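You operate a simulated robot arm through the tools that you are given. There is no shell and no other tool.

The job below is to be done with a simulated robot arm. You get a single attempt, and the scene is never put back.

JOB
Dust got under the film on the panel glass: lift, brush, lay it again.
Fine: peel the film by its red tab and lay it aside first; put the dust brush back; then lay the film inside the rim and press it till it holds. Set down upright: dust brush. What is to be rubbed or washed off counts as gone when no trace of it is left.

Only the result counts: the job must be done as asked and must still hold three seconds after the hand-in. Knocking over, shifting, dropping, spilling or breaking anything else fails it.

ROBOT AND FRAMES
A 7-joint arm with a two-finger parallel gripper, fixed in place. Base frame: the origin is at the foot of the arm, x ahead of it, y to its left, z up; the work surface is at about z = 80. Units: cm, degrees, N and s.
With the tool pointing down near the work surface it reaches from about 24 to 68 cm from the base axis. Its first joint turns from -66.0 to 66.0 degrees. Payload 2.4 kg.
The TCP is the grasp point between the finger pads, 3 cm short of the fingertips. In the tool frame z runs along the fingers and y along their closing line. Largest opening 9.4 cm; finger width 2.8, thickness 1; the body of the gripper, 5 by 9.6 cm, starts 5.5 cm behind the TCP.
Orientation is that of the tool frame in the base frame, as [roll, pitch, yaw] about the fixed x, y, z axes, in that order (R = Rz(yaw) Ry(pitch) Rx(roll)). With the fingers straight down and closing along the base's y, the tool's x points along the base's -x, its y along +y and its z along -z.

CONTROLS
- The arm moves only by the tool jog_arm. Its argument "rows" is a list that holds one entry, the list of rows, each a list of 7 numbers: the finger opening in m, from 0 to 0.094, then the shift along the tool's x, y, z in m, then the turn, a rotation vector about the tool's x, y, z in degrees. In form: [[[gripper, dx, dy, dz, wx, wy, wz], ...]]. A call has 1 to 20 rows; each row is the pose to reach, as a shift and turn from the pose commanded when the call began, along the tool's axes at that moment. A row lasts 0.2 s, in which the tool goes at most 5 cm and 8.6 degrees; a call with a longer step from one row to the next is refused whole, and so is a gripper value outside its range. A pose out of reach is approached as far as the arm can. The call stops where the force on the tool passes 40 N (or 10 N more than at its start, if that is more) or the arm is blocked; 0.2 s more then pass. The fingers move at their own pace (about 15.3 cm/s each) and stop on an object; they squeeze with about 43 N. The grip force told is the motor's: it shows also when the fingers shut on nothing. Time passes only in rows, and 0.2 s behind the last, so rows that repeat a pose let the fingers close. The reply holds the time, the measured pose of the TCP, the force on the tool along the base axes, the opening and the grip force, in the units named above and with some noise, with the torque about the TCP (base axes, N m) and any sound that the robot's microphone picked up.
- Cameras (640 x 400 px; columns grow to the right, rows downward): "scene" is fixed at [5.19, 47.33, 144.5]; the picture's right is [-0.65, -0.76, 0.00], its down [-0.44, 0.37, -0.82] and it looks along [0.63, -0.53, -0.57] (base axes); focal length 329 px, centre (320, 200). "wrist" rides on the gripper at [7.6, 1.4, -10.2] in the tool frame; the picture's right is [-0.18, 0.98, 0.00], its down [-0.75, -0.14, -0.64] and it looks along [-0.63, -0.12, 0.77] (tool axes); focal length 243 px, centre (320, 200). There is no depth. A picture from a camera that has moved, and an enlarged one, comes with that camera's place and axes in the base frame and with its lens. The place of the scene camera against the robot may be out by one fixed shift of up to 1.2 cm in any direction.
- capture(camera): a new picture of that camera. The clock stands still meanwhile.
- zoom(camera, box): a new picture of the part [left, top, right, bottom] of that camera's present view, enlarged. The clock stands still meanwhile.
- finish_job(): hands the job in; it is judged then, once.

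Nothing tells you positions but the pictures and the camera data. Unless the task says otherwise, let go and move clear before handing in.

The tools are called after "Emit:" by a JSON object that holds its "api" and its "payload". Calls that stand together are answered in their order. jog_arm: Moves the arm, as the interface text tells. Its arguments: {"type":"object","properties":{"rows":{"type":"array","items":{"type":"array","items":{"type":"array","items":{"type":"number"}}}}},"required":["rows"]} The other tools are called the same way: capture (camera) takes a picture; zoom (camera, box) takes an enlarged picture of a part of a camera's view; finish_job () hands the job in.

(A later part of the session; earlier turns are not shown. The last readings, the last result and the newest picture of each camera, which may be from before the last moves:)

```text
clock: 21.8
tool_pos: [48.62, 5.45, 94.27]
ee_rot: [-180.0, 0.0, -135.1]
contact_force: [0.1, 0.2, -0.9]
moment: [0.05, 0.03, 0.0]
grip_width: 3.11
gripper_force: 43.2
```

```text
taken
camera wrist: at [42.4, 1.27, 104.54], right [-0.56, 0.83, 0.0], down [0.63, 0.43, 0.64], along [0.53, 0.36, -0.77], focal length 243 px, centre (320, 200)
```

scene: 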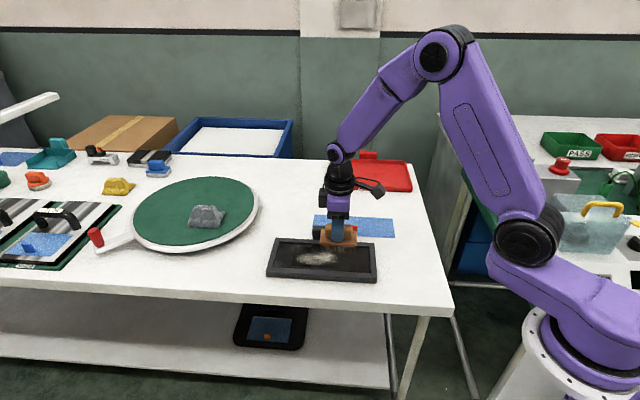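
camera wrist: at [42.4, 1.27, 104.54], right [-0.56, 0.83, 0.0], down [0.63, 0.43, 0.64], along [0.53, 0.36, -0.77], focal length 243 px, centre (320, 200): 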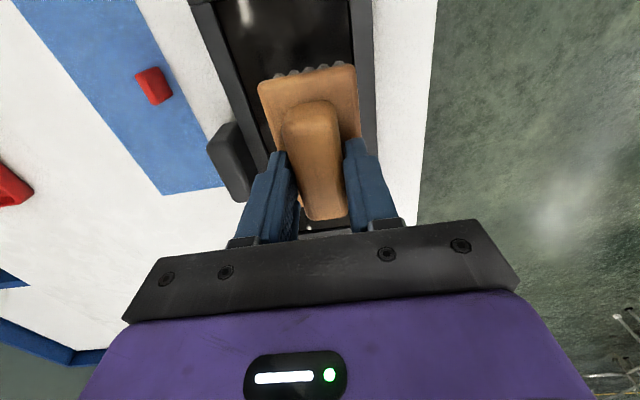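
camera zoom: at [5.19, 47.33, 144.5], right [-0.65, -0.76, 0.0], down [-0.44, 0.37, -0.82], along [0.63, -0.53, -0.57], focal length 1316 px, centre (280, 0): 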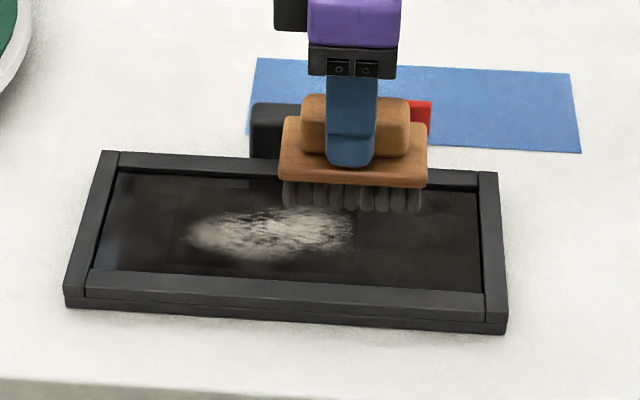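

The brush hovers over the right part of the dust, inside the rim's outline. I'll lower it slowly to contact.

Emit:
{"api": "jog_arm", "payload": {"rows": [[[0, 0, 0, 0.02, 0, 0, 0], [0, 0, 0, 0.035, 0, 0, 0], [0, 0, 0, 0.048, 0, 0, 0], [0, 0, 0, 0.053, 0, 0, 0]]]}}

Emit:
{"api": "zoom", "payload": {"camera": "scene", "box": [250, 200, 410, 300]}}

Emit:
{"api": "zoom", "payload": {"camera": "wrist", "box": [200, 0, 440, 160]}}

```text
clock: 22.8
tool_pos: [48.54, 5.39, 88.96]
ee_rot: [-179.9, 0.0, -135.0]
contact_force: [0.0, 0.4, -0.4]
moment: [-0.01, -0.01, 0.03]
grip_width: 3.12
gripper_force: 43.1
```

```text
4.00 times, centred on (330, 250) of scene
camera zoom: at [5.19, 47.33, 144.5], right [-0.65, -0.76, 0.0], down [-0.44, 0.37, -0.82], along [0.63, -0.53, -0.57], focal length 1316 px, centre (280, 0)
```

zoom: 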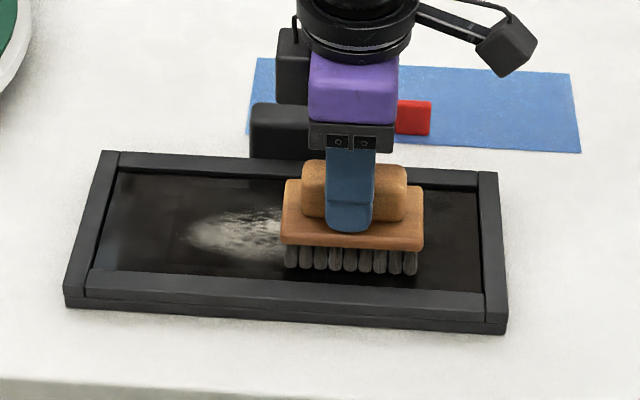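

```text
2.50 times, centred on (320, 80) of wrist
camera zoom: at [42.32, 1.19, 99.2], right [-0.56, 0.83, 0.0], down [0.63, 0.43, 0.64], along [0.53, 0.36, -0.77], focal length 606 px, centre (320, 500)
```

zoom: 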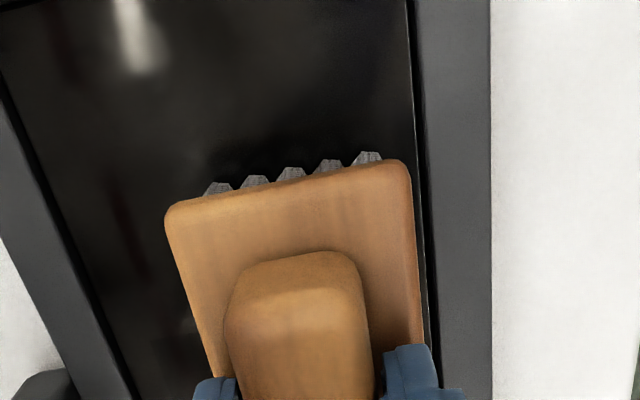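

Emit:
{"api": "jog_arm", "payload": {"rows": [[[0, 0, 0, 0.001, 0, 0, 0], [0, 0, 0, 0.002, 0, 0, 0], [0, 0, 0, 0.003, 0, 0, 0], [0, 0, 0, 0.004, 0, 0, 0]]]}}

```text
clock: 23.8
tool_pos: [48.47, 5.57, 88.53]
ee_rot: [-180.0, 0.1, -135.0]
contact_force: [-3.0, -1.6, 5.7]
moment: [-0.18, 0.01, -0.04]
grip_width: 3.11
gripper_force: 43.5
```

Contact at about 6 N. I'll sweep along the panel's length and check how the dust responds.

Emit:
{"api": "jog_arm", "payload": {"rows": [[[0, 0, 0, 0.0004, 0, 0, 0], [0, -0.01, 0, 0.0004, 0, 0, 0], [0, -0.022, 0, 0.0004, 0, 0, 0], [0, -0.034, 0, 0.0004, 0, 0, 0], [0, -0.046, 0, 0.0004, 0, 0, 0], [0, -0.058, 0, 0.0004, 0, 0, 0], [0, -0.07, 0, 0.0004, 0, 0, 0], [0, -0.082, 0, 0.0004, 0, 0, 0], [0, -0.094, 0, 0.0004, 0, 0, 0], [0, -0.106, 0, 0.0004, 0, 0, 0], [0, -0.113, 0, 0.0004, 0, 0, 0]]]}}

Emit:
{"api": "zoom", "payload": {"camera": "scene", "box": [250, 200, 410, 300]}}

Emit:
{"api": "zoom", "payload": {"camera": "wrist", "box": [200, 0, 440, 160]}}

```text
clock: 25.3
tool_pos: [52.72, 9.76, 88.43]
ee_rot: [-179.9, 0.0, -135.1]
contact_force: [-1.2, 0.1, 7.3]
moment: [0.21, -0.2, 0.05]
grip_width: 3.1
gripper_force: 43.0
stopped in row 7: the force on the tool passed its limit at 41 N (the readings are from after the stop); the commanded pose is now the measured one
```

```text
4.00 times, centred on (330, 250) of scene
camera zoom: at [5.17, 47.33, 144.5], right [-0.65, -0.76, 0.0], down [-0.44, 0.37, -0.82], along [0.63, -0.53, -0.57], focal length 1316 px, centre (280, 0)
```

zoom: 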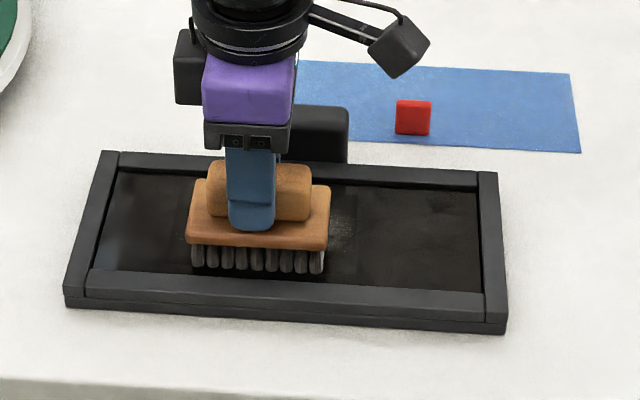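

```text
2.50 times, centred on (320, 80) of wrist
camera zoom: at [46.5, 5.48, 98.81], right [-0.56, 0.83, 0.0], down [0.63, 0.43, 0.64], along [0.53, 0.36, -0.77], focal length 606 px, centre (320, 500)
```

zoom: 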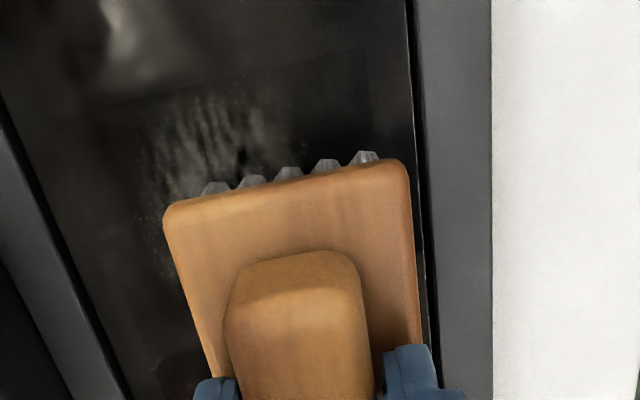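

The dust comes off under the bristles, though some streaks remain behind. The sweep stopped on a force spike, so I'll go slower and press lighter.

Emit:
{"api": "jog_arm", "payload": {"rows": [[[0, 0, 0, -0.0003, 0, 0, 0], [0, -0.006, 0, -0.0003, 0, 0, 0], [0, -0.013, 0, -0.0003, 0, 0, 0], [0, -0.02, 0, -0.0003, 0, 0, 0], [0, -0.027, 0, -0.0003, 0, 0, 0], [0, -0.034, 0, -0.0003, 0, 0, 0], [0, -0.041, 0, -0.0003, 0, 0, 0], [0, -0.048, 0, -0.0003, 0, 0, 0]]]}}

Emit:
{"api": "zoom", "payload": {"camera": "scene", "box": [250, 200, 410, 300]}}

Emit:
{"api": "capture", "payload": {"camera": "wrist"}}

```text
clock: 27.1
tool_pos: [56.17, 12.99, 88.44]
ee_rot: [-180.0, 0.0, -135.1]
contact_force: [-6.8, -6.7, 21.9]
moment: [0.04, -0.1, 0.06]
grip_width: 3.06
gripper_force: 43.1
```

```text
4.00 times, centred on (330, 250) of scene
camera zoom: at [5.13, 47.3, 144.51], right [-0.65, -0.76, 0.0], down [-0.44, 0.37, -0.82], along [0.63, -0.53, -0.57], focal length 1316 px, centre (280, 0)
```

zoom: 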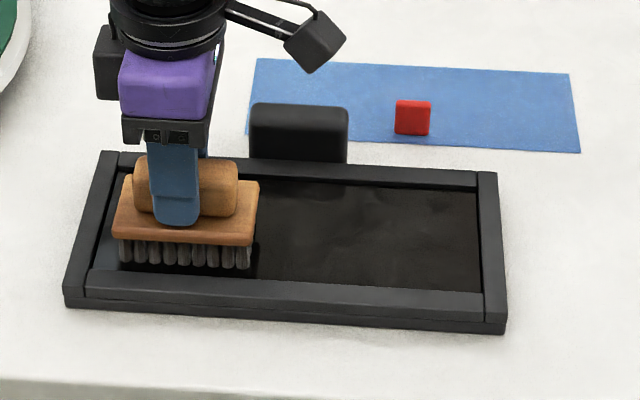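

```text
taken
camera wrist: at [49.88, 8.77, 98.83], right [-0.56, 0.83, 0.0], down [0.63, 0.43, 0.64], along [0.53, 0.36, -0.77], focal length 243 px, centre (320, 200)
```

wrist: 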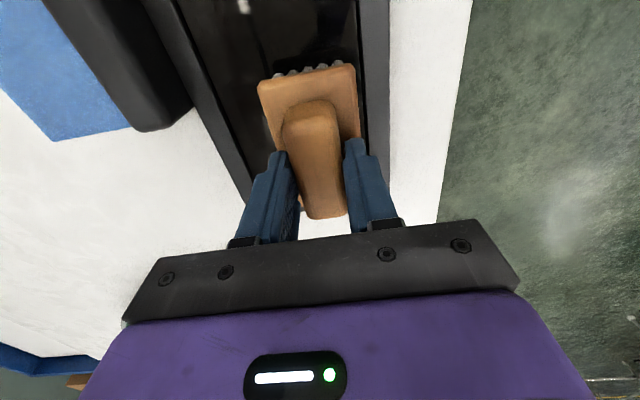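

Most of the dust is gone, but the press has built up to about 20 N. I'll ease it, step across by 1.7 cm and sweep back.

Emit:
{"api": "jog_arm", "payload": {"rows": [[[0, 0, 0, -0.0018, 0, 0, 0], [0, 0, -0.006, -0.0018, 0, 0, 0], [0, 0, -0.012, -0.0018, 0, 0, 0], [0, 0, -0.017, -0.0018, 0, 0, 0]]]}}

```text
clock: 28.1
tool_pos: [57.31, 12.02, 88.65]
ee_rot: [-179.9, 0.3, -134.9]
contact_force: [-6.3, 10.8, 25.3]
moment: [0.25, 0.57, -0.14]
grip_width: 2.69
gripper_force: 43.3
```

The force stayed up and the grip narrowed. I'll stop and look at how the brush sits.

Emit:
{"api": "zoom", "payload": {"camera": "scene", "box": [260, 220, 340, 290]}}

Emit:
{"api": "zoom", "payload": {"camera": "wrist", "box": [200, 0, 440, 240]}}

```text
5.71 times, centred on (300, 255) of scene
camera zoom: at [5.13, 47.35, 144.49], right [-0.65, -0.76, 0.0], down [-0.44, 0.37, -0.82], along [0.63, -0.53, -0.57], focal length 1880 px, centre (434, -114)
```

zoom: 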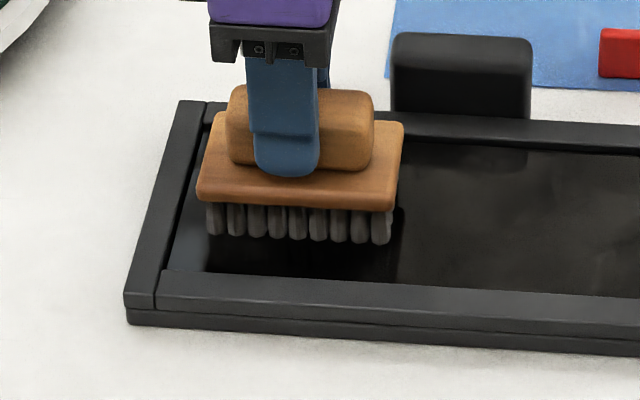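

```text
1.67 times, centred on (320, 120) of wrist
camera zoom: at [51.14, 7.8, 99.01], right [-0.57, 0.82, 0.0], down [0.63, 0.43, 0.64], along [0.53, 0.36, -0.76], focal length 404 px, centre (320, 333)
```

zoom: 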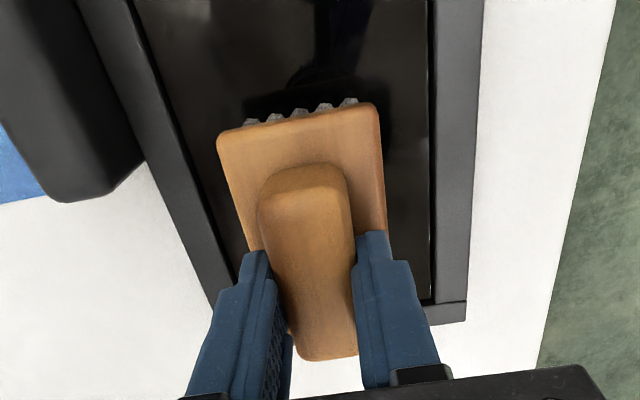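

Emit:
{"api": "zoom", "payload": {"camera": "scene", "box": [272, 235, 322, 270]}}

Emit:
{"api": "capture", "payload": {"camera": "scene"}}

```text
11.43 times, centred on (297, 252) of scene
camera zoom: at [5.13, 47.35, 144.49], right [-0.65, -0.76, 0.0], down [-0.44, 0.37, -0.82], along [0.63, -0.53, -0.57], focal length 3760 px, centre (583, -400)
```

zoom: 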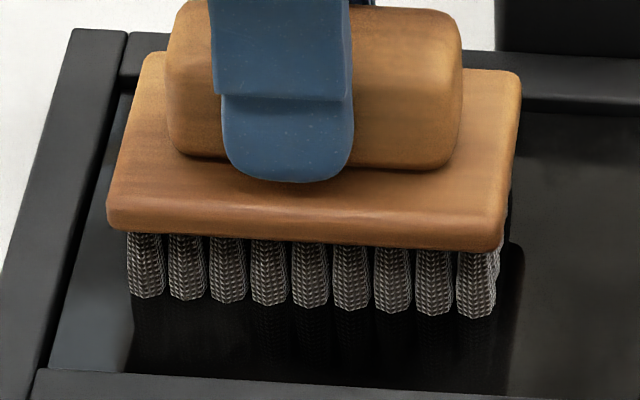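

```text
taken
```

scene: 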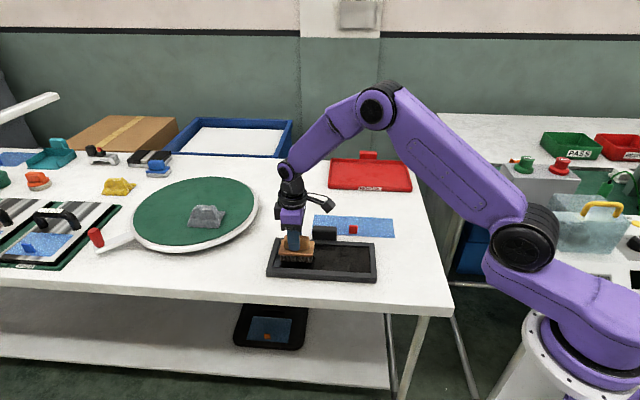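

Emit:
{"api": "jog_arm", "payload": {"rows": [[[0, 0, 0, -0.002, 0, 0, 0], [0, 0, 0, -0.005, 0, 0, 0], [0, 0, 0, -0.02, 0, 0, 0], [0, 0, 0, -0.05, 0, 0, 0], [0, 0, 0, -0.05, 0, 0, 0]]]}}

Emit:
{"api": "zoom", "payload": {"camera": "scene", "box": [250, 200, 410, 300]}}

Emit:
{"api": "zoom", "payload": {"camera": "wrist", "box": [200, 0, 440, 240]}}

Emit:
{"api": "zoom", "payload": {"camera": "scene", "box": [265, 210, 325, 255]}}

```text
clock: 29.3
tool_pos: [57.19, 11.79, 93.7]
ee_rot: [180.0, -0.1, -135.1]
contact_force: [0.1, -0.1, -0.3]
moment: [0.04, -0.03, 0.02]
grip_width: 2.69
gripper_force: 42.8
```

```text
4.00 times, centred on (330, 250) of scene
camera zoom: at [5.19, 47.33, 144.5], right [-0.65, -0.76, 0.0], down [-0.44, 0.37, -0.82], along [0.63, -0.53, -0.57], focal length 1316 px, centre (280, 0)
```

zoom: 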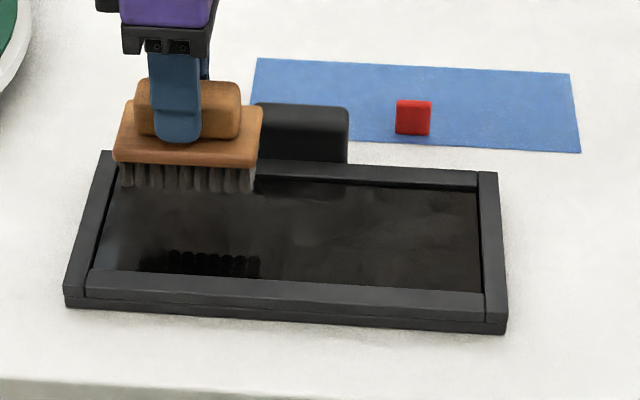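

```text
1.67 times, centred on (320, 120) of wrist
camera zoom: at [51.02, 7.59, 104.09], right [-0.56, 0.83, 0.0], down [0.63, 0.43, 0.64], along [0.53, 0.36, -0.77], focal length 404 px, centre (320, 333)
```

zoom: 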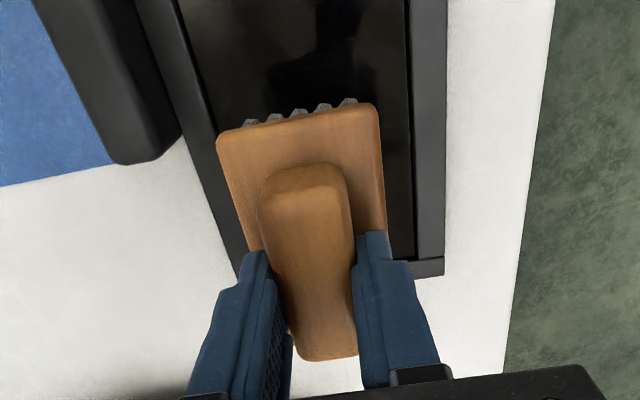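

```text
8.89 times, centred on (295, 232) of scene
camera zoom: at [5.19, 47.33, 144.5], right [-0.65, -0.76, 0.0], down [-0.44, 0.37, -0.82], along [0.63, -0.53, -0.57], focal length 2924 px, centre (542, -89)
```

zoom: 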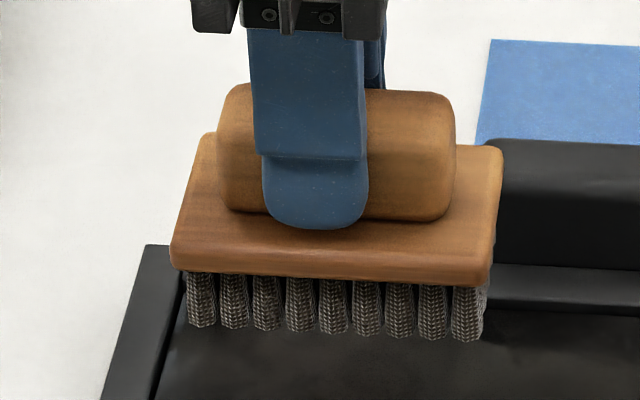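

The force is back to zero with the brush lifted, though it has slid a little in the grip. I'll inspect the glass for leftover dust.

Emit:
{"api": "zoom", "payload": {"camera": "scene", "box": [280, 238, 380, 288]}}

Emit:
{"api": "zoom", "payload": {"camera": "wrist", "box": [200, 0, 400, 70]}}

```text
6.40 times, centred on (330, 263) of scene
camera zoom: at [5.19, 47.33, 144.5], right [-0.65, -0.76, 0.0], down [-0.44, 0.37, -0.82], along [0.63, -0.53, -0.57], focal length 2105 px, centre (256, -203)
```

zoom: 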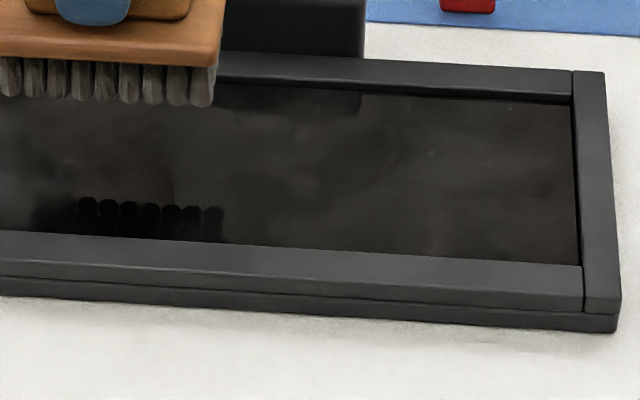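

```text
3.20 times, centred on (300, 35) of wrist
camera zoom: at [51.02, 7.59, 104.09], right [-0.56, 0.83, 0.0], down [0.63, 0.43, 0.64], along [0.53, 0.36, -0.77], focal length 776 px, centre (384, 728)
```

zoom: 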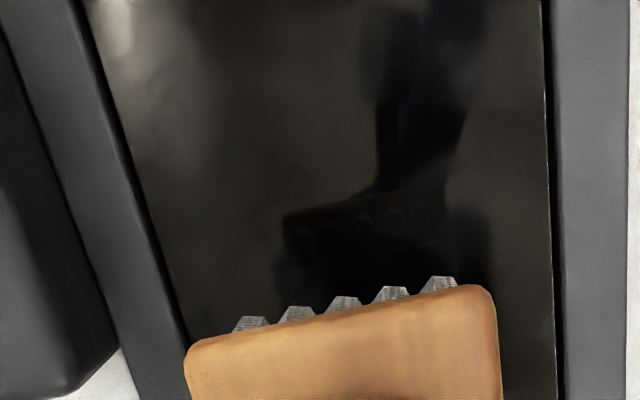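

Emit:
{"api": "zoom", "payload": {"camera": "scene", "box": [295, 242, 345, 274]}}

Emit:
{"api": "zoom", "payload": {"camera": "scene", "box": [272, 246, 312, 274]}}

```text
12.50 times, centred on (320, 258) of scene
camera zoom: at [5.19, 47.33, 144.5], right [-0.65, -0.76, 0.0], down [-0.44, 0.37, -0.82], along [0.63, -0.53, -0.57], focal length 4112 px, centre (320, -525)
```

zoom: 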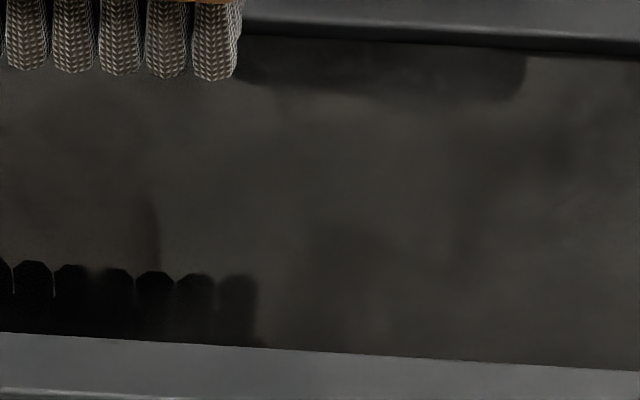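

```text
14.29 times, centred on (292, 260) of scene
camera zoom: at [5.19, 47.33, 144.5], right [-0.65, -0.76, 0.0], down [-0.44, 0.37, -0.82], along [0.63, -0.53, -0.57], focal length 4699 px, centre (720, -657)
```

zoom: 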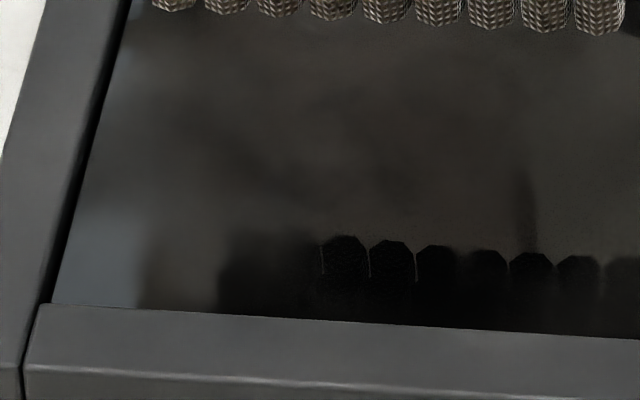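

The glass looks clean in every view. To be sure no trace is left, I'll do one more light, slow pass over the patch.

Emit:
{"api": "jog_arm", "payload": {"rows": [[[0, 0.03, 0, 0.01, 0, 0, 0], [0, 0.065, 0, 0.02, 0, 0, 0], [0, 0.1, 0.002, 0.03, 0, 0, 0], [0, 0.1, 0.002, 0.041, 0, 0, 0], [0, 0.1, 0.002, 0.041, 0, 0, 0]]]}}

Emit:
{"api": "zoom", "payload": {"camera": "scene", "box": [260, 210, 400, 300]}}

```text
clock: 30.5
tool_pos: [50.13, 4.97, 89.48]
ee_rot: [180.0, 0.1, -135.1]
contact_force: [0.2, -0.1, -1.3]
moment: [-0.01, 0.01, 0.03]
grip_width: 2.68
gripper_force: 43.1
```

```text
4.44 times, centred on (330, 255) of scene
camera zoom: at [5.19, 47.33, 144.5], right [-0.65, -0.76, 0.0], down [-0.44, 0.37, -0.82], along [0.63, -0.53, -0.57], focal length 1462 px, centre (276, -44)
```

zoom: 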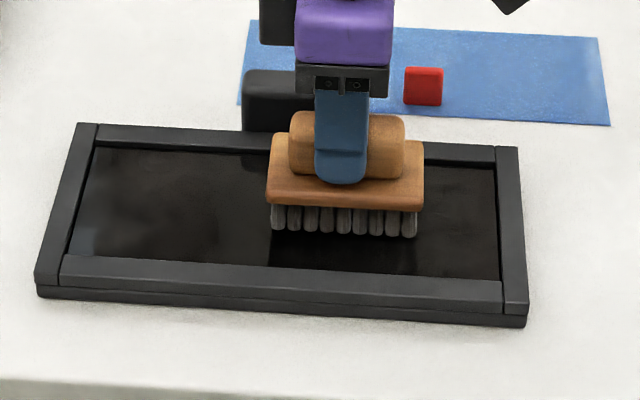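

Emit:
{"api": "jog_arm", "payload": {"rows": [[[0, 0, 0, 0.001, 0, 0, 0], [0, 0, 0, 0.002, 0, 0, 0], [0, 0, 0, 0.003, 0, 0, 0]]]}}

```text
clock: 31.3
tool_pos: [50.14, 4.89, 89.25]
ee_rot: [-179.9, 0.1, -135.1]
contact_force: [0.2, 0.7, 0.3]
moment: [-0.01, 0.02, -0.01]
grip_width: 2.71
gripper_force: 42.6
```

Emit:
{"api": "jog_arm", "payload": {"rows": [[[0, 0, 0, 0.0008, 0, 0, 0], [0, 0, 0, 0.0016, 0, 0, 0]]]}}

```text
clock: 31.9
tool_pos: [50.18, 4.86, 89.23]
ee_rot: [179.9, 0.1, -135.0]
contact_force: [-0.4, 0.2, -1.6]
moment: [0.0, -0.01, 0.0]
grip_width: 2.69
gripper_force: 43.1
```

Emit:
{"api": "jog_arm", "payload": {"rows": [[[0, 0, 0, 0.0008, 0, 0, 0], [0, 0, 0, 0.0016, 0, 0, 0]]]}}

```text
clock: 32.5
tool_pos: [50.15, 4.95, 88.95]
ee_rot: [-179.9, 0.0, -135.2]
contact_force: [0.2, 0.7, -0.9]
moment: [-0.01, -0.02, 0.02]
grip_width: 2.71
gripper_force: 43.2
```

Emit:
{"api": "jog_arm", "payload": {"rows": [[[0, 0, 0, 0.0008, 0, 0, 0], [0, 0, 0, 0.0016, 0, 0, 0]]]}}

```text
clock: 33.1
tool_pos: [50.01, 4.88, 88.76]
ee_rot: [-180.0, 0.1, -135.2]
contact_force: [0.1, -0.3, -0.7]
moment: [-0.02, 0.02, 0.01]
grip_width: 2.7
gripper_force: 43.1
```

Emit:
{"api": "jog_arm", "payload": {"rows": [[[0, 0, 0, 0.0008, 0, 0, 0], [0, 0, 0, 0.0012, 0, 0, 0]]]}}

```text
clock: 33.7
tool_pos: [50.03, 4.98, 88.62]
ee_rot: [-179.9, 0.2, -135.1]
contact_force: [-4.5, -0.1, 16.4]
moment: [0.31, 0.02, 0.03]
grip_width: 2.69
gripper_force: 43.2
```

Contact is at about TCP z = 88.65. I'll ease off to a few newtons and sweep slowly across and back.

Emit:
{"api": "jog_arm", "payload": {"rows": [[[0, 0, 0, -0.0005, 0, 0, 0], [0, -0.007, 0, -0.0005, 0, 0, 0], [0, -0.014, 0, -0.0005, 0, 0, 0], [0, -0.021, 0, -0.0005, 0, 0, 0], [0, -0.028, 0, -0.0005, 0, 0, 0], [0, -0.035, 0, -0.0005, 0, 0, 0], [0, -0.042, 0, -0.0005, 0, 0, 0], [0, -0.049, 0, -0.0005, 0, 0, 0], [0, -0.056, 0, -0.0005, 0, 0, 0], [0, -0.063, 0, -0.0005, 0, 0, 0], [0, -0.07, 0, -0.0005, 0, 0, 0], [0, -0.077, 0, -0.0005, 0, 0, 0], [0, -0.084, 0, -0.0005, 0, 0, 0]]]}}

Emit:
{"api": "zoom", "payload": {"camera": "scene", "box": [260, 210, 400, 300]}}

```text
clock: 36.5
tool_pos: [56.11, 11.01, 88.66]
ee_rot: [-180.0, 0.0, -135.1]
contact_force: [-3.8, -3.3, 11.2]
moment: [-0.04, 0.01, 0.02]
grip_width: 2.71
gripper_force: 43.3
```

```text
4.44 times, centred on (330, 255) of scene
camera zoom: at [5.16, 47.31, 144.5], right [-0.65, -0.76, 0.0], down [-0.44, 0.37, -0.82], along [0.63, -0.53, -0.57], focal length 1462 px, centre (276, -44)
```

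zoom: 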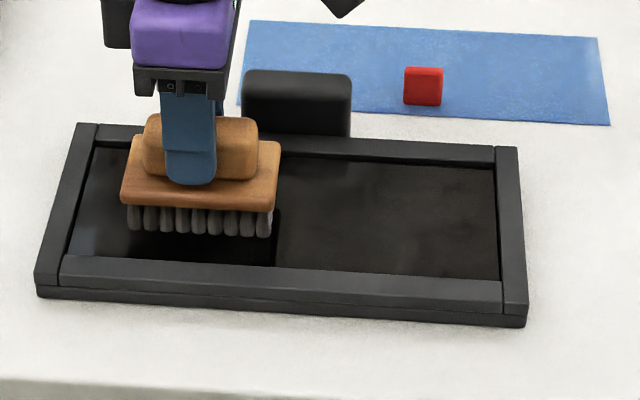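

That pass was smooth at about 11 N. I'll sweep back along the nearer strip.

Emit:
{"api": "jog_arm", "payload": {"rows": [[[0, 0.0, 0.005, -0.0002, 0, 0, 0], [0, 0.002, 0.01, -0.0002, 0, 0, 0], [0, 0.008, 0.013, -0.0002, 0, 0, 0], [0, 0.015, 0.013, -0.0002, 0, 0, 0], [0, 0.022, 0.013, -0.0002, 0, 0, 0], [0, 0.029, 0.013, -0.0002, 0, 0, 0], [0, 0.036, 0.013, -0.0002, 0, 0, 0], [0, 0.043, 0.013, -0.0002, 0, 0, 0], [0, 0.05, 0.013, -0.0002, 0, 0, 0], [0, 0.057, 0.013, -0.0002, 0, 0, 0], [0, 0.064, 0.013, -0.0002, 0, 0, 0], [0, 0.071, 0.013, -0.0002, 0, 0, 0], [0, 0.078, 0.013, -0.0002, 0, 0, 0], [0, 0.085, 0.013, -0.0002, 0, 0, 0], [0, 0.092, 0.013, -0.0002, 0, 0, 0]]]}}

Emit:
{"api": "zoom", "payload": {"camera": "scene", "box": [260, 210, 400, 300]}}

```text
clock: 39.7
tool_pos: [48.37, 5.2, 88.74]
ee_rot: [179.9, -0.1, -135.2]
contact_force: [-0.2, 0.4, -1.7]
moment: [0.01, 0.01, -0.06]
grip_width: 2.72
gripper_force: 42.4
```

```text
4.44 times, centred on (330, 255) of scene
camera zoom: at [5.19, 47.33, 144.5], right [-0.65, -0.76, 0.0], down [-0.44, 0.37, -0.82], along [0.63, -0.53, -0.57], focal length 1462 px, centre (276, -44)
```

zoom: 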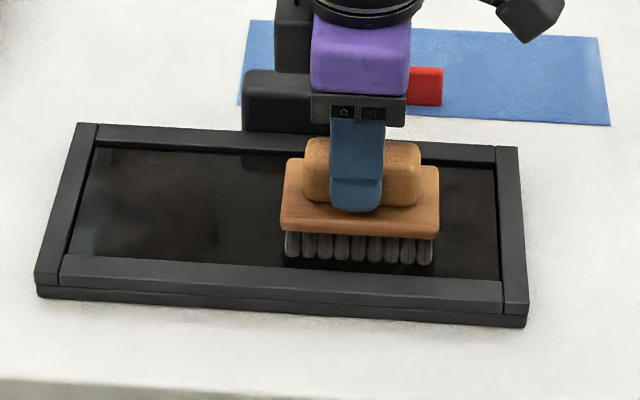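

I'll lift the brush clear and look over the glass and the brush in the grip.

Emit:
{"api": "jog_arm", "payload": {"rows": [[[0, 0, 0, -0.01, 0, 0, 0], [0, 0, 0, -0.03, 0, 0, 0], [0, 0, 0, -0.055, 0, 0, 0], [0, 0, 0, -0.055, 0, 0, 0]]]}}

Emit:
{"api": "zoom", "payload": {"camera": "wrist", "box": [200, 0, 440, 160]}}

Emit:
{"api": "zoom", "payload": {"camera": "scene", "box": [275, 235, 375, 290]}}

Emit:
{"api": "capture", "payload": {"camera": "wrist"}}

```text
clock: 40.7
tool_pos: [48.65, 5.17, 94.25]
ee_rot: [180.0, 0.0, -135.1]
contact_force: [0.2, 0.9, -1.0]
moment: [0.02, 0.02, -0.03]
grip_width: 2.69
gripper_force: 42.5
```

```text
2.50 times, centred on (320, 80) of wrist
camera zoom: at [42.37, 0.97, 104.53], right [-0.56, 0.83, 0.0], down [0.63, 0.43, 0.64], along [0.53, 0.36, -0.77], focal length 606 px, centre (320, 500)
```

zoom: 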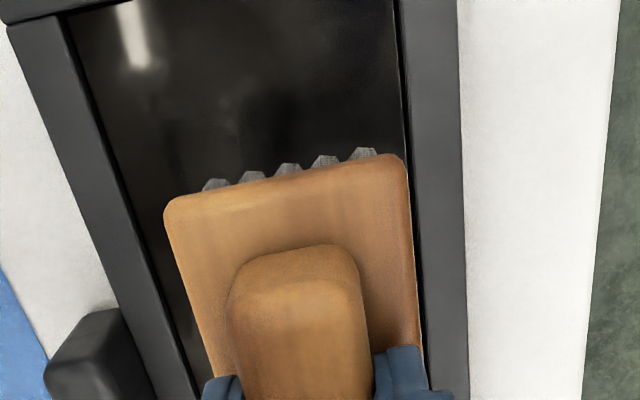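

```text
6.40 times, centred on (325, 262) of scene
camera zoom: at [5.19, 47.33, 144.5], right [-0.65, -0.76, 0.0], down [-0.44, 0.37, -0.82], along [0.63, -0.53, -0.57], focal length 2105 px, centre (288, -200)
```

zoom: 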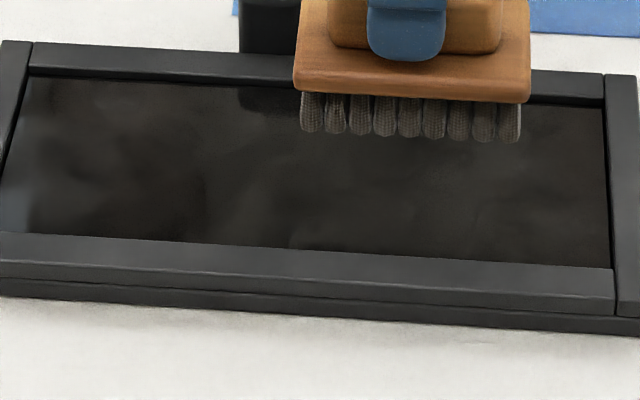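

```text
taken
camera wrist: at [42.37, 0.97, 104.53], right [-0.56, 0.83, 0.0], down [0.63, 0.43, 0.64], along [0.53, 0.36, -0.77], focal length 243 px, centre (320, 200)
```

wrist: 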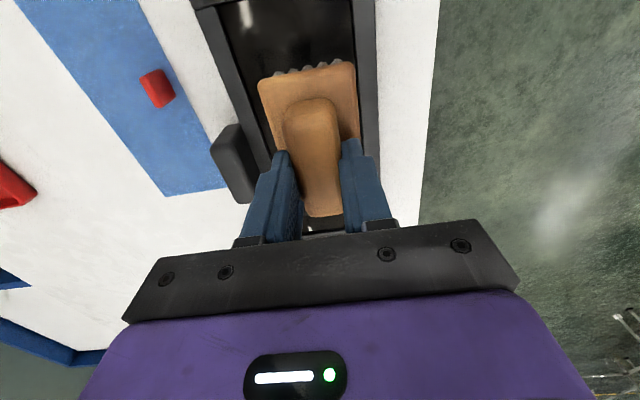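

The glass is clean and the brush has shifted only about 0.15 cm in the grip. I'll carry it back to its original spot and angle.

Emit:
{"api": "jog_arm", "payload": {"rows": [[[0, 0.03, -0.0035, 0, 0, 0, -0.7], [0, 0.065, -0.0076, 0, 0, 0, -1.4], [0, 0.1, -0.0117, 0, 0, 0, -2.1], [0, 0.135, -0.0158, 0, 0, 0, -2.8], [0, 0.17, -0.0199, 0, 0, 0, -3.6], [0, 0.1958, -0.0229, 0, 0, 0, -4.3], [0, 0.1958, -0.0229, 0.02, 0, 0, -4.3], [0, 0.1958, -0.0229, 0.045, 0, 0, -4.3], [0, 0.1958, -0.0229, 0.06, 0, 0, -4.3], [0, 0.1958, -0.0229, 0.06, 0, 0, -4.3]]]}}

Emit:
{"api": "capture", "payload": {"camera": "scene"}}

Emit:
{"api": "zoom", "payload": {"camera": "scene", "box": [380, 220, 450, 280]}}

```text
clock: 42.9
tool_pos: [36.41, -10.13, 87.99]
ee_rot: [179.9, 0.1, -130.9]
contact_force: [-0.7, -0.7, -1.3]
moment: [-0.03, 0.01, 0.04]
grip_width: 2.69
gripper_force: 42.7
```

```text
taken
```

scene: 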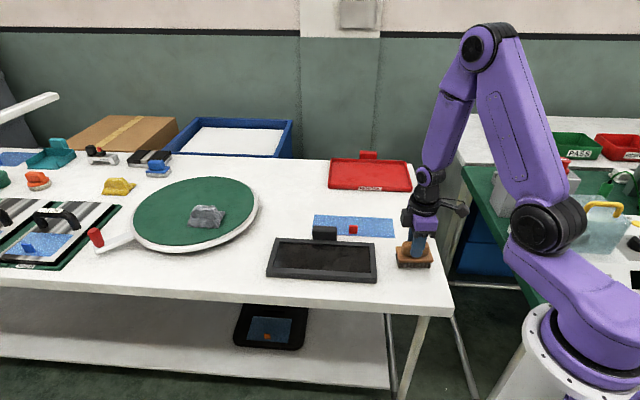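

```text
6.67 times, centred on (415, 250) of scene
camera zoom: at [5.19, 47.33, 144.5], right [-0.65, -0.76, 0.0], down [-0.44, 0.37, -0.82], along [0.63, -0.53, -0.57], focal length 2193 px, centre (-313, -133)
```

zoom: 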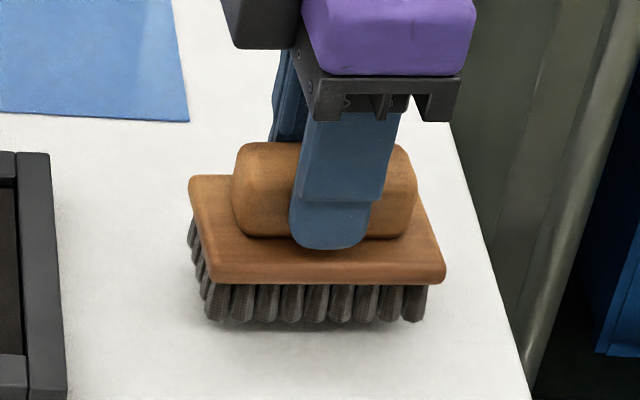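

Emit:
{"api": "jog_arm", "payload": {"rows": [[[0, 0, 0, 0.004, 0, 0, 0], [0, 0, 0, 0.007, 0, 0, 0], [0, 0, 0, 0.009, 0, 0, 0], [0, 0, 0, 0.01, 0, 0, 0]]]}}

```text
clock: 43.9
tool_pos: [36.43, -10.2, 87.12]
ee_rot: [-179.9, 0.0, -130.8]
contact_force: [0.2, 0.6, -1.1]
moment: [0.0, -0.01, 0.01]
grip_width: 2.7
gripper_force: 43.1
```

Emit:
{"api": "jog_arm", "payload": {"rows": [[[0, 0, 0, 0.001, 0, 0, 0], [0, 0, 0, 0.002, 0, 0, 0]]]}}

```text
clock: 44.5
tool_pos: [36.36, -10.17, 86.99]
ee_rot: [-179.9, 0.0, -130.8]
contact_force: [0.0, 0.0, -0.6]
moment: [-0.02, 0.0, 0.01]
grip_width: 2.71
gripper_force: 43.6
```

Emit:
{"api": "jog_arm", "payload": {"rows": [[[0, 0, 0, 0.001, 0, 0, 0], [0, 0, 0, 0.0018, 0, 0, 0]]]}}

```text
clock: 45.1
tool_pos: [36.43, -10.23, 86.93]
ee_rot: [-180.0, 0.0, -130.7]
contact_force: [-5.7, 0.4, 40.6]
moment: [-0.02, 0.43, 0.0]
grip_width: 2.69
gripper_force: 43.8
```

Firm contact with the table. I'll ease the push off before opening.

Emit:
{"api": "jog_arm", "payload": {"rows": [[[0, 0, 0, -0.0006, 0, 0, 0], [0, 0, 0, -0.0012, 0, 0, 0]]]}}

```text
clock: 45.7
tool_pos: [36.45, -10.12, 86.98]
ee_rot: [180.0, 0.0, -130.8]
contact_force: [0.5, -0.6, 0.6]
moment: [-0.04, -0.05, -0.01]
grip_width: 2.7
gripper_force: 42.8
```

Emit:
{"api": "jog_arm", "payload": {"rows": [[[0.03, 0, 0, 0, 0, 0, 0], [0.05, 0, 0, 0, 0, 0, 0], [0.055, 0, 0, 0, 0, 0, 0], [0.055, 0, 0, -0.02, 0, 0, 0], [0.055, 0, 0, -0.05, 0, 0, 0], [0.055, 0, 0, -0.09, 0, 0, 0]]]}}

Emit:
{"api": "zoom", "payload": {"camera": "scene", "box": [380, 220, 450, 280]}}

Emit:
{"api": "zoom", "payload": {"camera": "scene", "box": [260, 200, 400, 290]}}

Emit:
{"api": "capture", "payload": {"camera": "wrist"}}

```text
clock: 47.1
tool_pos: [36.33, -10.11, 96.09]
ee_rot: [180.0, 0.0, -130.8]
contact_force: [0.4, -0.2, 0.0]
moment: [0.0, 0.02, 0.0]
grip_width: 5.5
gripper_force: 0.1
```

```text
6.67 times, centred on (415, 250) of scene
camera zoom: at [5.19, 47.33, 144.5], right [-0.65, -0.76, 0.0], down [-0.44, 0.37, -0.82], along [0.63, -0.53, -0.57], focal length 2193 px, centre (-313, -133)
```

zoom: 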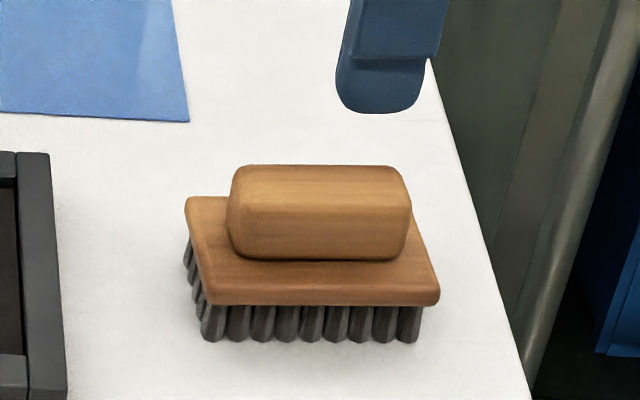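

```text
4.44 times, centred on (330, 245) of scene
camera zoom: at [5.19, 47.33, 144.5], right [-0.65, -0.76, 0.0], down [-0.44, 0.37, -0.82], along [0.63, -0.53, -0.57], focal length 1462 px, centre (276, 0)
```

zoom: 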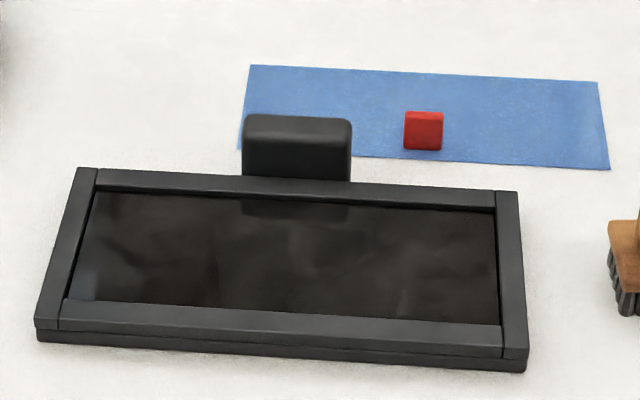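

```text
taken
camera wrist: at [30.42, -14.85, 106.47], right [-0.62, 0.78, 0.0], down [0.6, 0.48, 0.64], along [0.5, 0.4, -0.77], focal length 243 px, centre (320, 200)
```

wrist: 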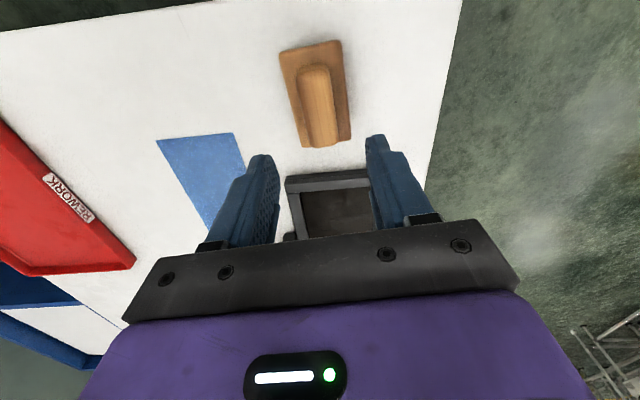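

The brush is back upright in its place. On the way to the film I'll pause over the panel and check the bare glass closely.

Emit:
{"api": "jog_arm", "payload": {"rows": [[[0.04, -0.034, -0.0025, -0.01, 0, 0, 1.1], [0.04, -0.067, -0.005, -0.02, 0, 0, 2.2], [0.04, -0.101, -0.0075, -0.03, 0, 0, 3.3], [0.04, -0.1346, -0.0101, -0.04, 0, 0, 4.3], [0.04, -0.1346, -0.0101, -0.04, 0, 0, 4.3]]]}}

Emit:
{"api": "capture", "payload": {"camera": "wrist"}}

Emit:
{"api": "zoom", "payload": {"camera": "wrist", "box": [240, 10, 420, 150]}}

```text
clock: 48.3
tool_pos: [45.85, -0.85, 100.16]
ee_rot: [180.0, 0.0, -135.1]
contact_force: [0.1, 0.0, -0.4]
moment: [0.0, -0.02, 0.04]
grip_width: 3.99
gripper_force: 0.1
```

```text
taken
camera wrist: at [39.69, -5.05, 110.47], right [-0.56, 0.83, 0.0], down [0.63, 0.43, 0.64], along [0.53, 0.36, -0.77], focal length 243 px, centre (320, 200)
```

wrist: 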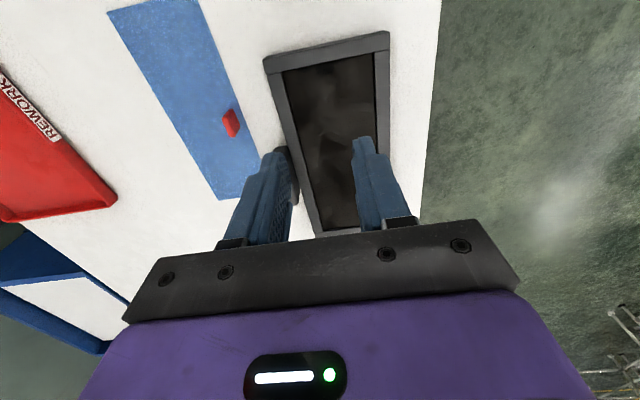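

```text
2.86 times, centred on (330, 80) of wrist
camera zoom: at [39.69, -5.05, 110.47], right [-0.56, 0.83, 0.0], down [0.63, 0.43, 0.64], along [0.53, 0.36, -0.77], focal length 693 px, centre (291, 543)
```

zoom: 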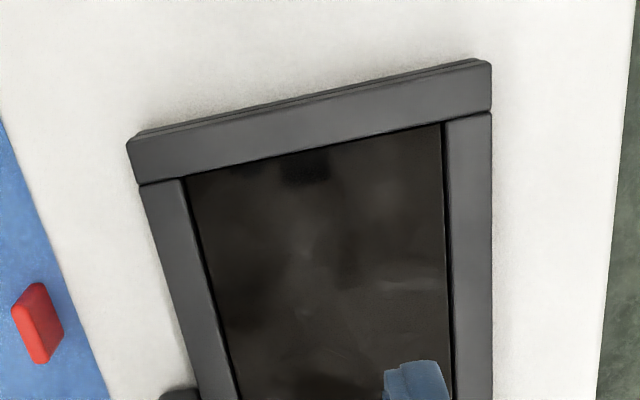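

Emit:
{"api": "zoom", "payload": {"camera": "wrist", "box": [300, 50, 380, 150]}}

Emit:
{"api": "zoom", "payload": {"camera": "wrist", "box": [290, 130, 370, 240]}}

Emit:
{"api": "zoom", "payload": {"camera": "scene", "box": [275, 240, 375, 285]}}

```text
4.00 times, centred on (340, 100) of wrist
camera zoom: at [39.69, -5.05, 110.47], right [-0.56, 0.83, 0.0], down [0.63, 0.43, 0.64], along [0.53, 0.36, -0.77], focal length 970 px, centre (240, 600)
```

zoom: 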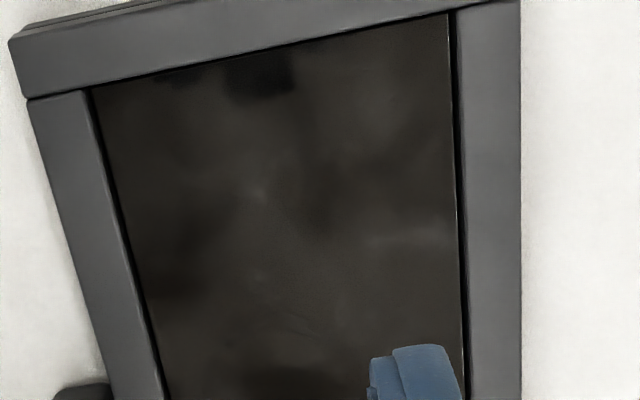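

```text
3.64 times, centred on (330, 185) of wrist
camera zoom: at [39.69, -5.05, 110.47], right [-0.56, 0.83, 0.0], down [0.63, 0.43, 0.64], along [0.53, 0.36, -0.77], focal length 882 px, centre (284, 254)
```

zoom: 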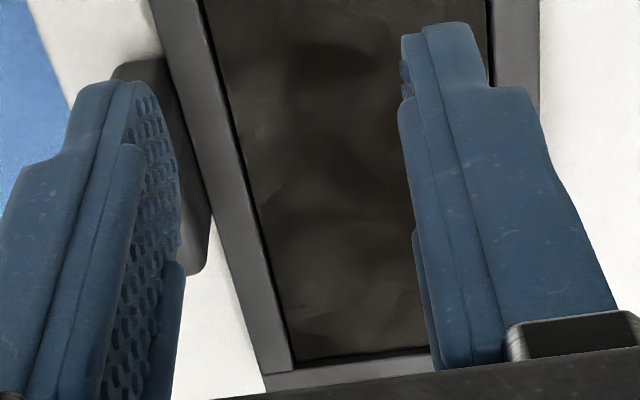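

```text
6.40 times, centred on (325, 262) of scene
camera zoom: at [5.19, 47.33, 144.5], right [-0.65, -0.76, 0.0], down [-0.44, 0.37, -0.82], along [0.63, -0.53, -0.57], focal length 2105 px, centre (288, -200)
```

zoom: 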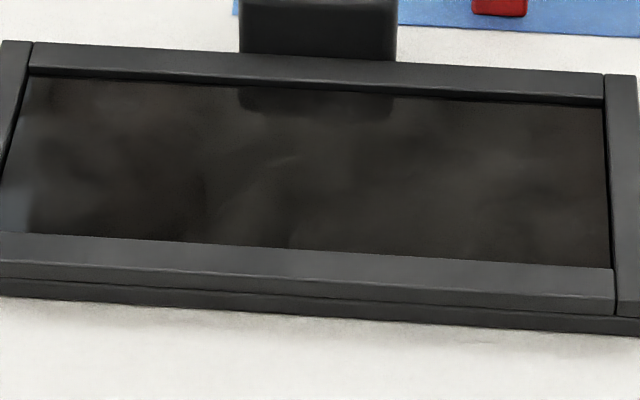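

The glass is clean; only soft reflections remain. Now I'll return over the film's red tab.

Emit:
{"api": "jog_arm", "payload": {"rows": [[[0.04, -0.005, -0.03, 0, 0, 0, 0], [0.04, -0.01, -0.06, 0.01, 0, 0, 0], [0.04, -0.015, -0.09, 0.03, 0, 0, 0], [0.04, -0.0199, -0.1145, 0.06, 0, 0, 0], [0.04, -0.0199, -0.1145, 0.09, 0, 0, 0], [0.04, -0.0199, -0.1145, 0.12, 0, 0, 0]]]}}

Emit:
{"api": "zoom", "payload": {"camera": "wrist", "box": [220, 80, 420, 220]}}

Emit:
{"api": "zoom", "payload": {"camera": "scene", "box": [310, 190, 400, 250]}}

```text
clock: 49.7
tool_pos: [55.43, -7.58, 87.95]
ee_rot: [-180.0, -0.1, -135.2]
contact_force: [1.0, -0.4, 0.1]
moment: [0.01, 0.02, 0.01]
grip_width: 3.98
gripper_force: 0.0
```

```text
2.86 times, centred on (320, 150) of wrist
camera zoom: at [49.24, -11.63, 98.28], right [-0.56, 0.83, 0.0], down [0.63, 0.43, 0.64], along [0.53, 0.36, -0.77], focal length 693 px, centre (320, 343)
```

zoom: 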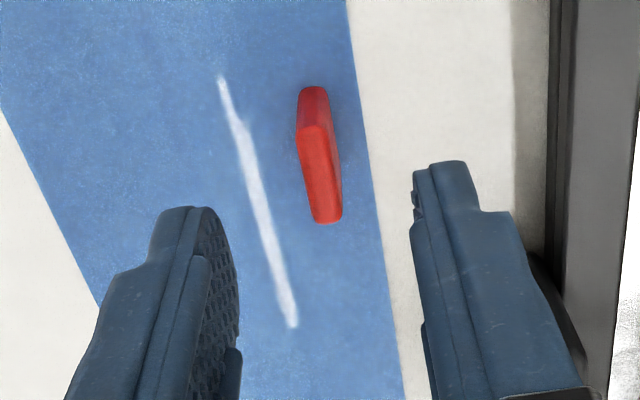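

```text
6.67 times, centred on (355, 220) of scene
camera zoom: at [5.19, 47.33, 144.5], right [-0.65, -0.76, 0.0], down [-0.44, 0.37, -0.82], along [0.63, -0.53, -0.57], focal length 2193 px, centre (87, 67)
```

zoom: 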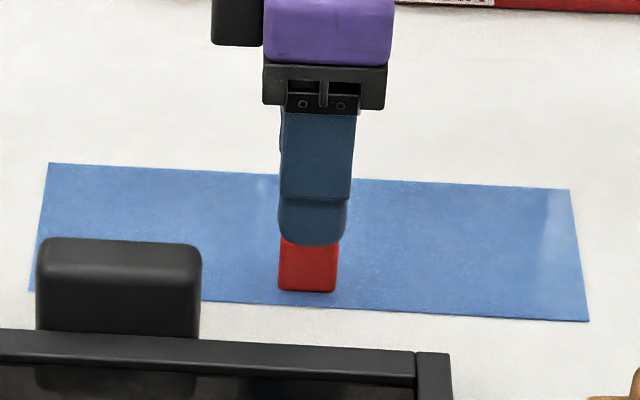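

The tab is centred between the fingers. I'll descend to the earlier grip height and close.

Emit:
{"api": "jog_arm", "payload": {"rows": [[[0.04, 0, 0, 0.015, 0, 0, 0], [0.04, 0, 0, 0.028, 0, 0, 0], [0.04, 0, 0, 0.036, 0, 0, 0], [0.04, 0, 0, 0.0385, 0, 0, 0]]]}}

Emit:
{"api": "zoom", "payload": {"camera": "wrist", "box": [220, 80, 420, 220]}}

```text
clock: 50.7
tool_pos: [55.44, -7.41, 84.14]
ee_rot: [-180.0, -0.1, -135.1]
contact_force: [0.2, 0.4, 0.0]
moment: [0.01, -0.01, 0.01]
grip_width: 3.99
gripper_force: 0.1
```

```text
2.86 times, centred on (320, 150) of wrist
camera zoom: at [49.14, -11.57, 94.51], right [-0.56, 0.83, 0.0], down [0.63, 0.43, 0.64], along [0.53, 0.36, -0.77], focal length 693 px, centre (320, 343)
```

zoom: 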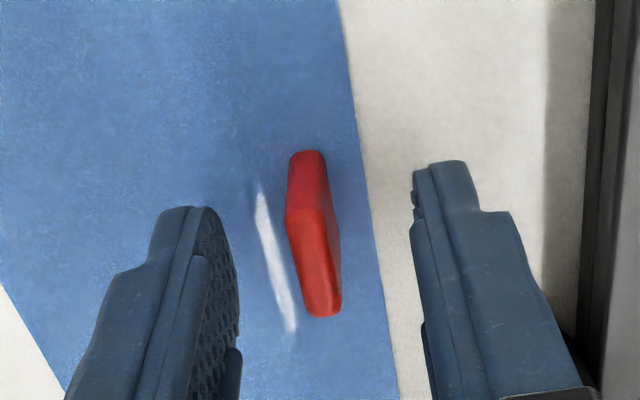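

Emit:
{"api": "jog_arm", "payload": {"rows": [[[0.04, 0.0015, -0.001, 0.0006, 0, 0, 0], [0.02, 0.0015, -0.001, 0.0006, 0, 0, 0], [0.005, 0.0015, -0.001, 0.0006, 0, 0, 0], [0, 0.0015, -0.001, 0.0006, 0, 0, 0], [0, 0.0015, -0.001, 0.0006, 0, 0, 0]]]}}

Emit:
{"api": "zoom", "payload": {"camera": "wrist", "box": [220, 80, 420, 220]}}

Emit:
{"api": "zoom", "payload": {"camera": "scene", "box": [310, 190, 400, 250]}}

```text
clock: 51.9
tool_pos: [55.38, -7.51, 84.16]
ee_rot: [180.0, 0.0, -135.2]
contact_force: [1.0, 0.0, 0.1]
moment: [0.05, 0.0, 0.01]
grip_width: 0.51
gripper_force: 39.7
```

```text
2.86 times, centred on (320, 150) of wrist
camera zoom: at [49.11, -11.75, 94.45], right [-0.56, 0.83, 0.0], down [0.63, 0.43, 0.64], along [0.53, 0.36, -0.77], focal length 693 px, centre (320, 343)
```

zoom: 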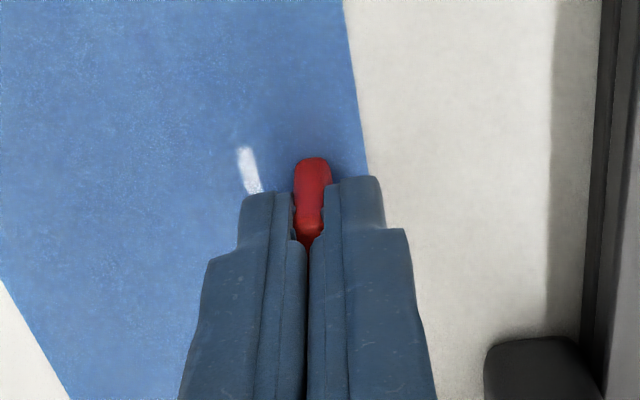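

```text
6.67 times, centred on (355, 220) of scene
camera zoom: at [5.19, 47.33, 144.5], right [-0.65, -0.76, 0.0], down [-0.44, 0.37, -0.82], along [0.63, -0.53, -0.57], focal length 2193 px, centre (87, 67)
```

zoom: 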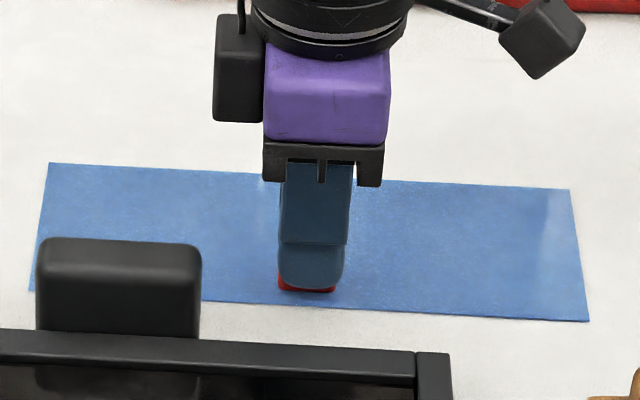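

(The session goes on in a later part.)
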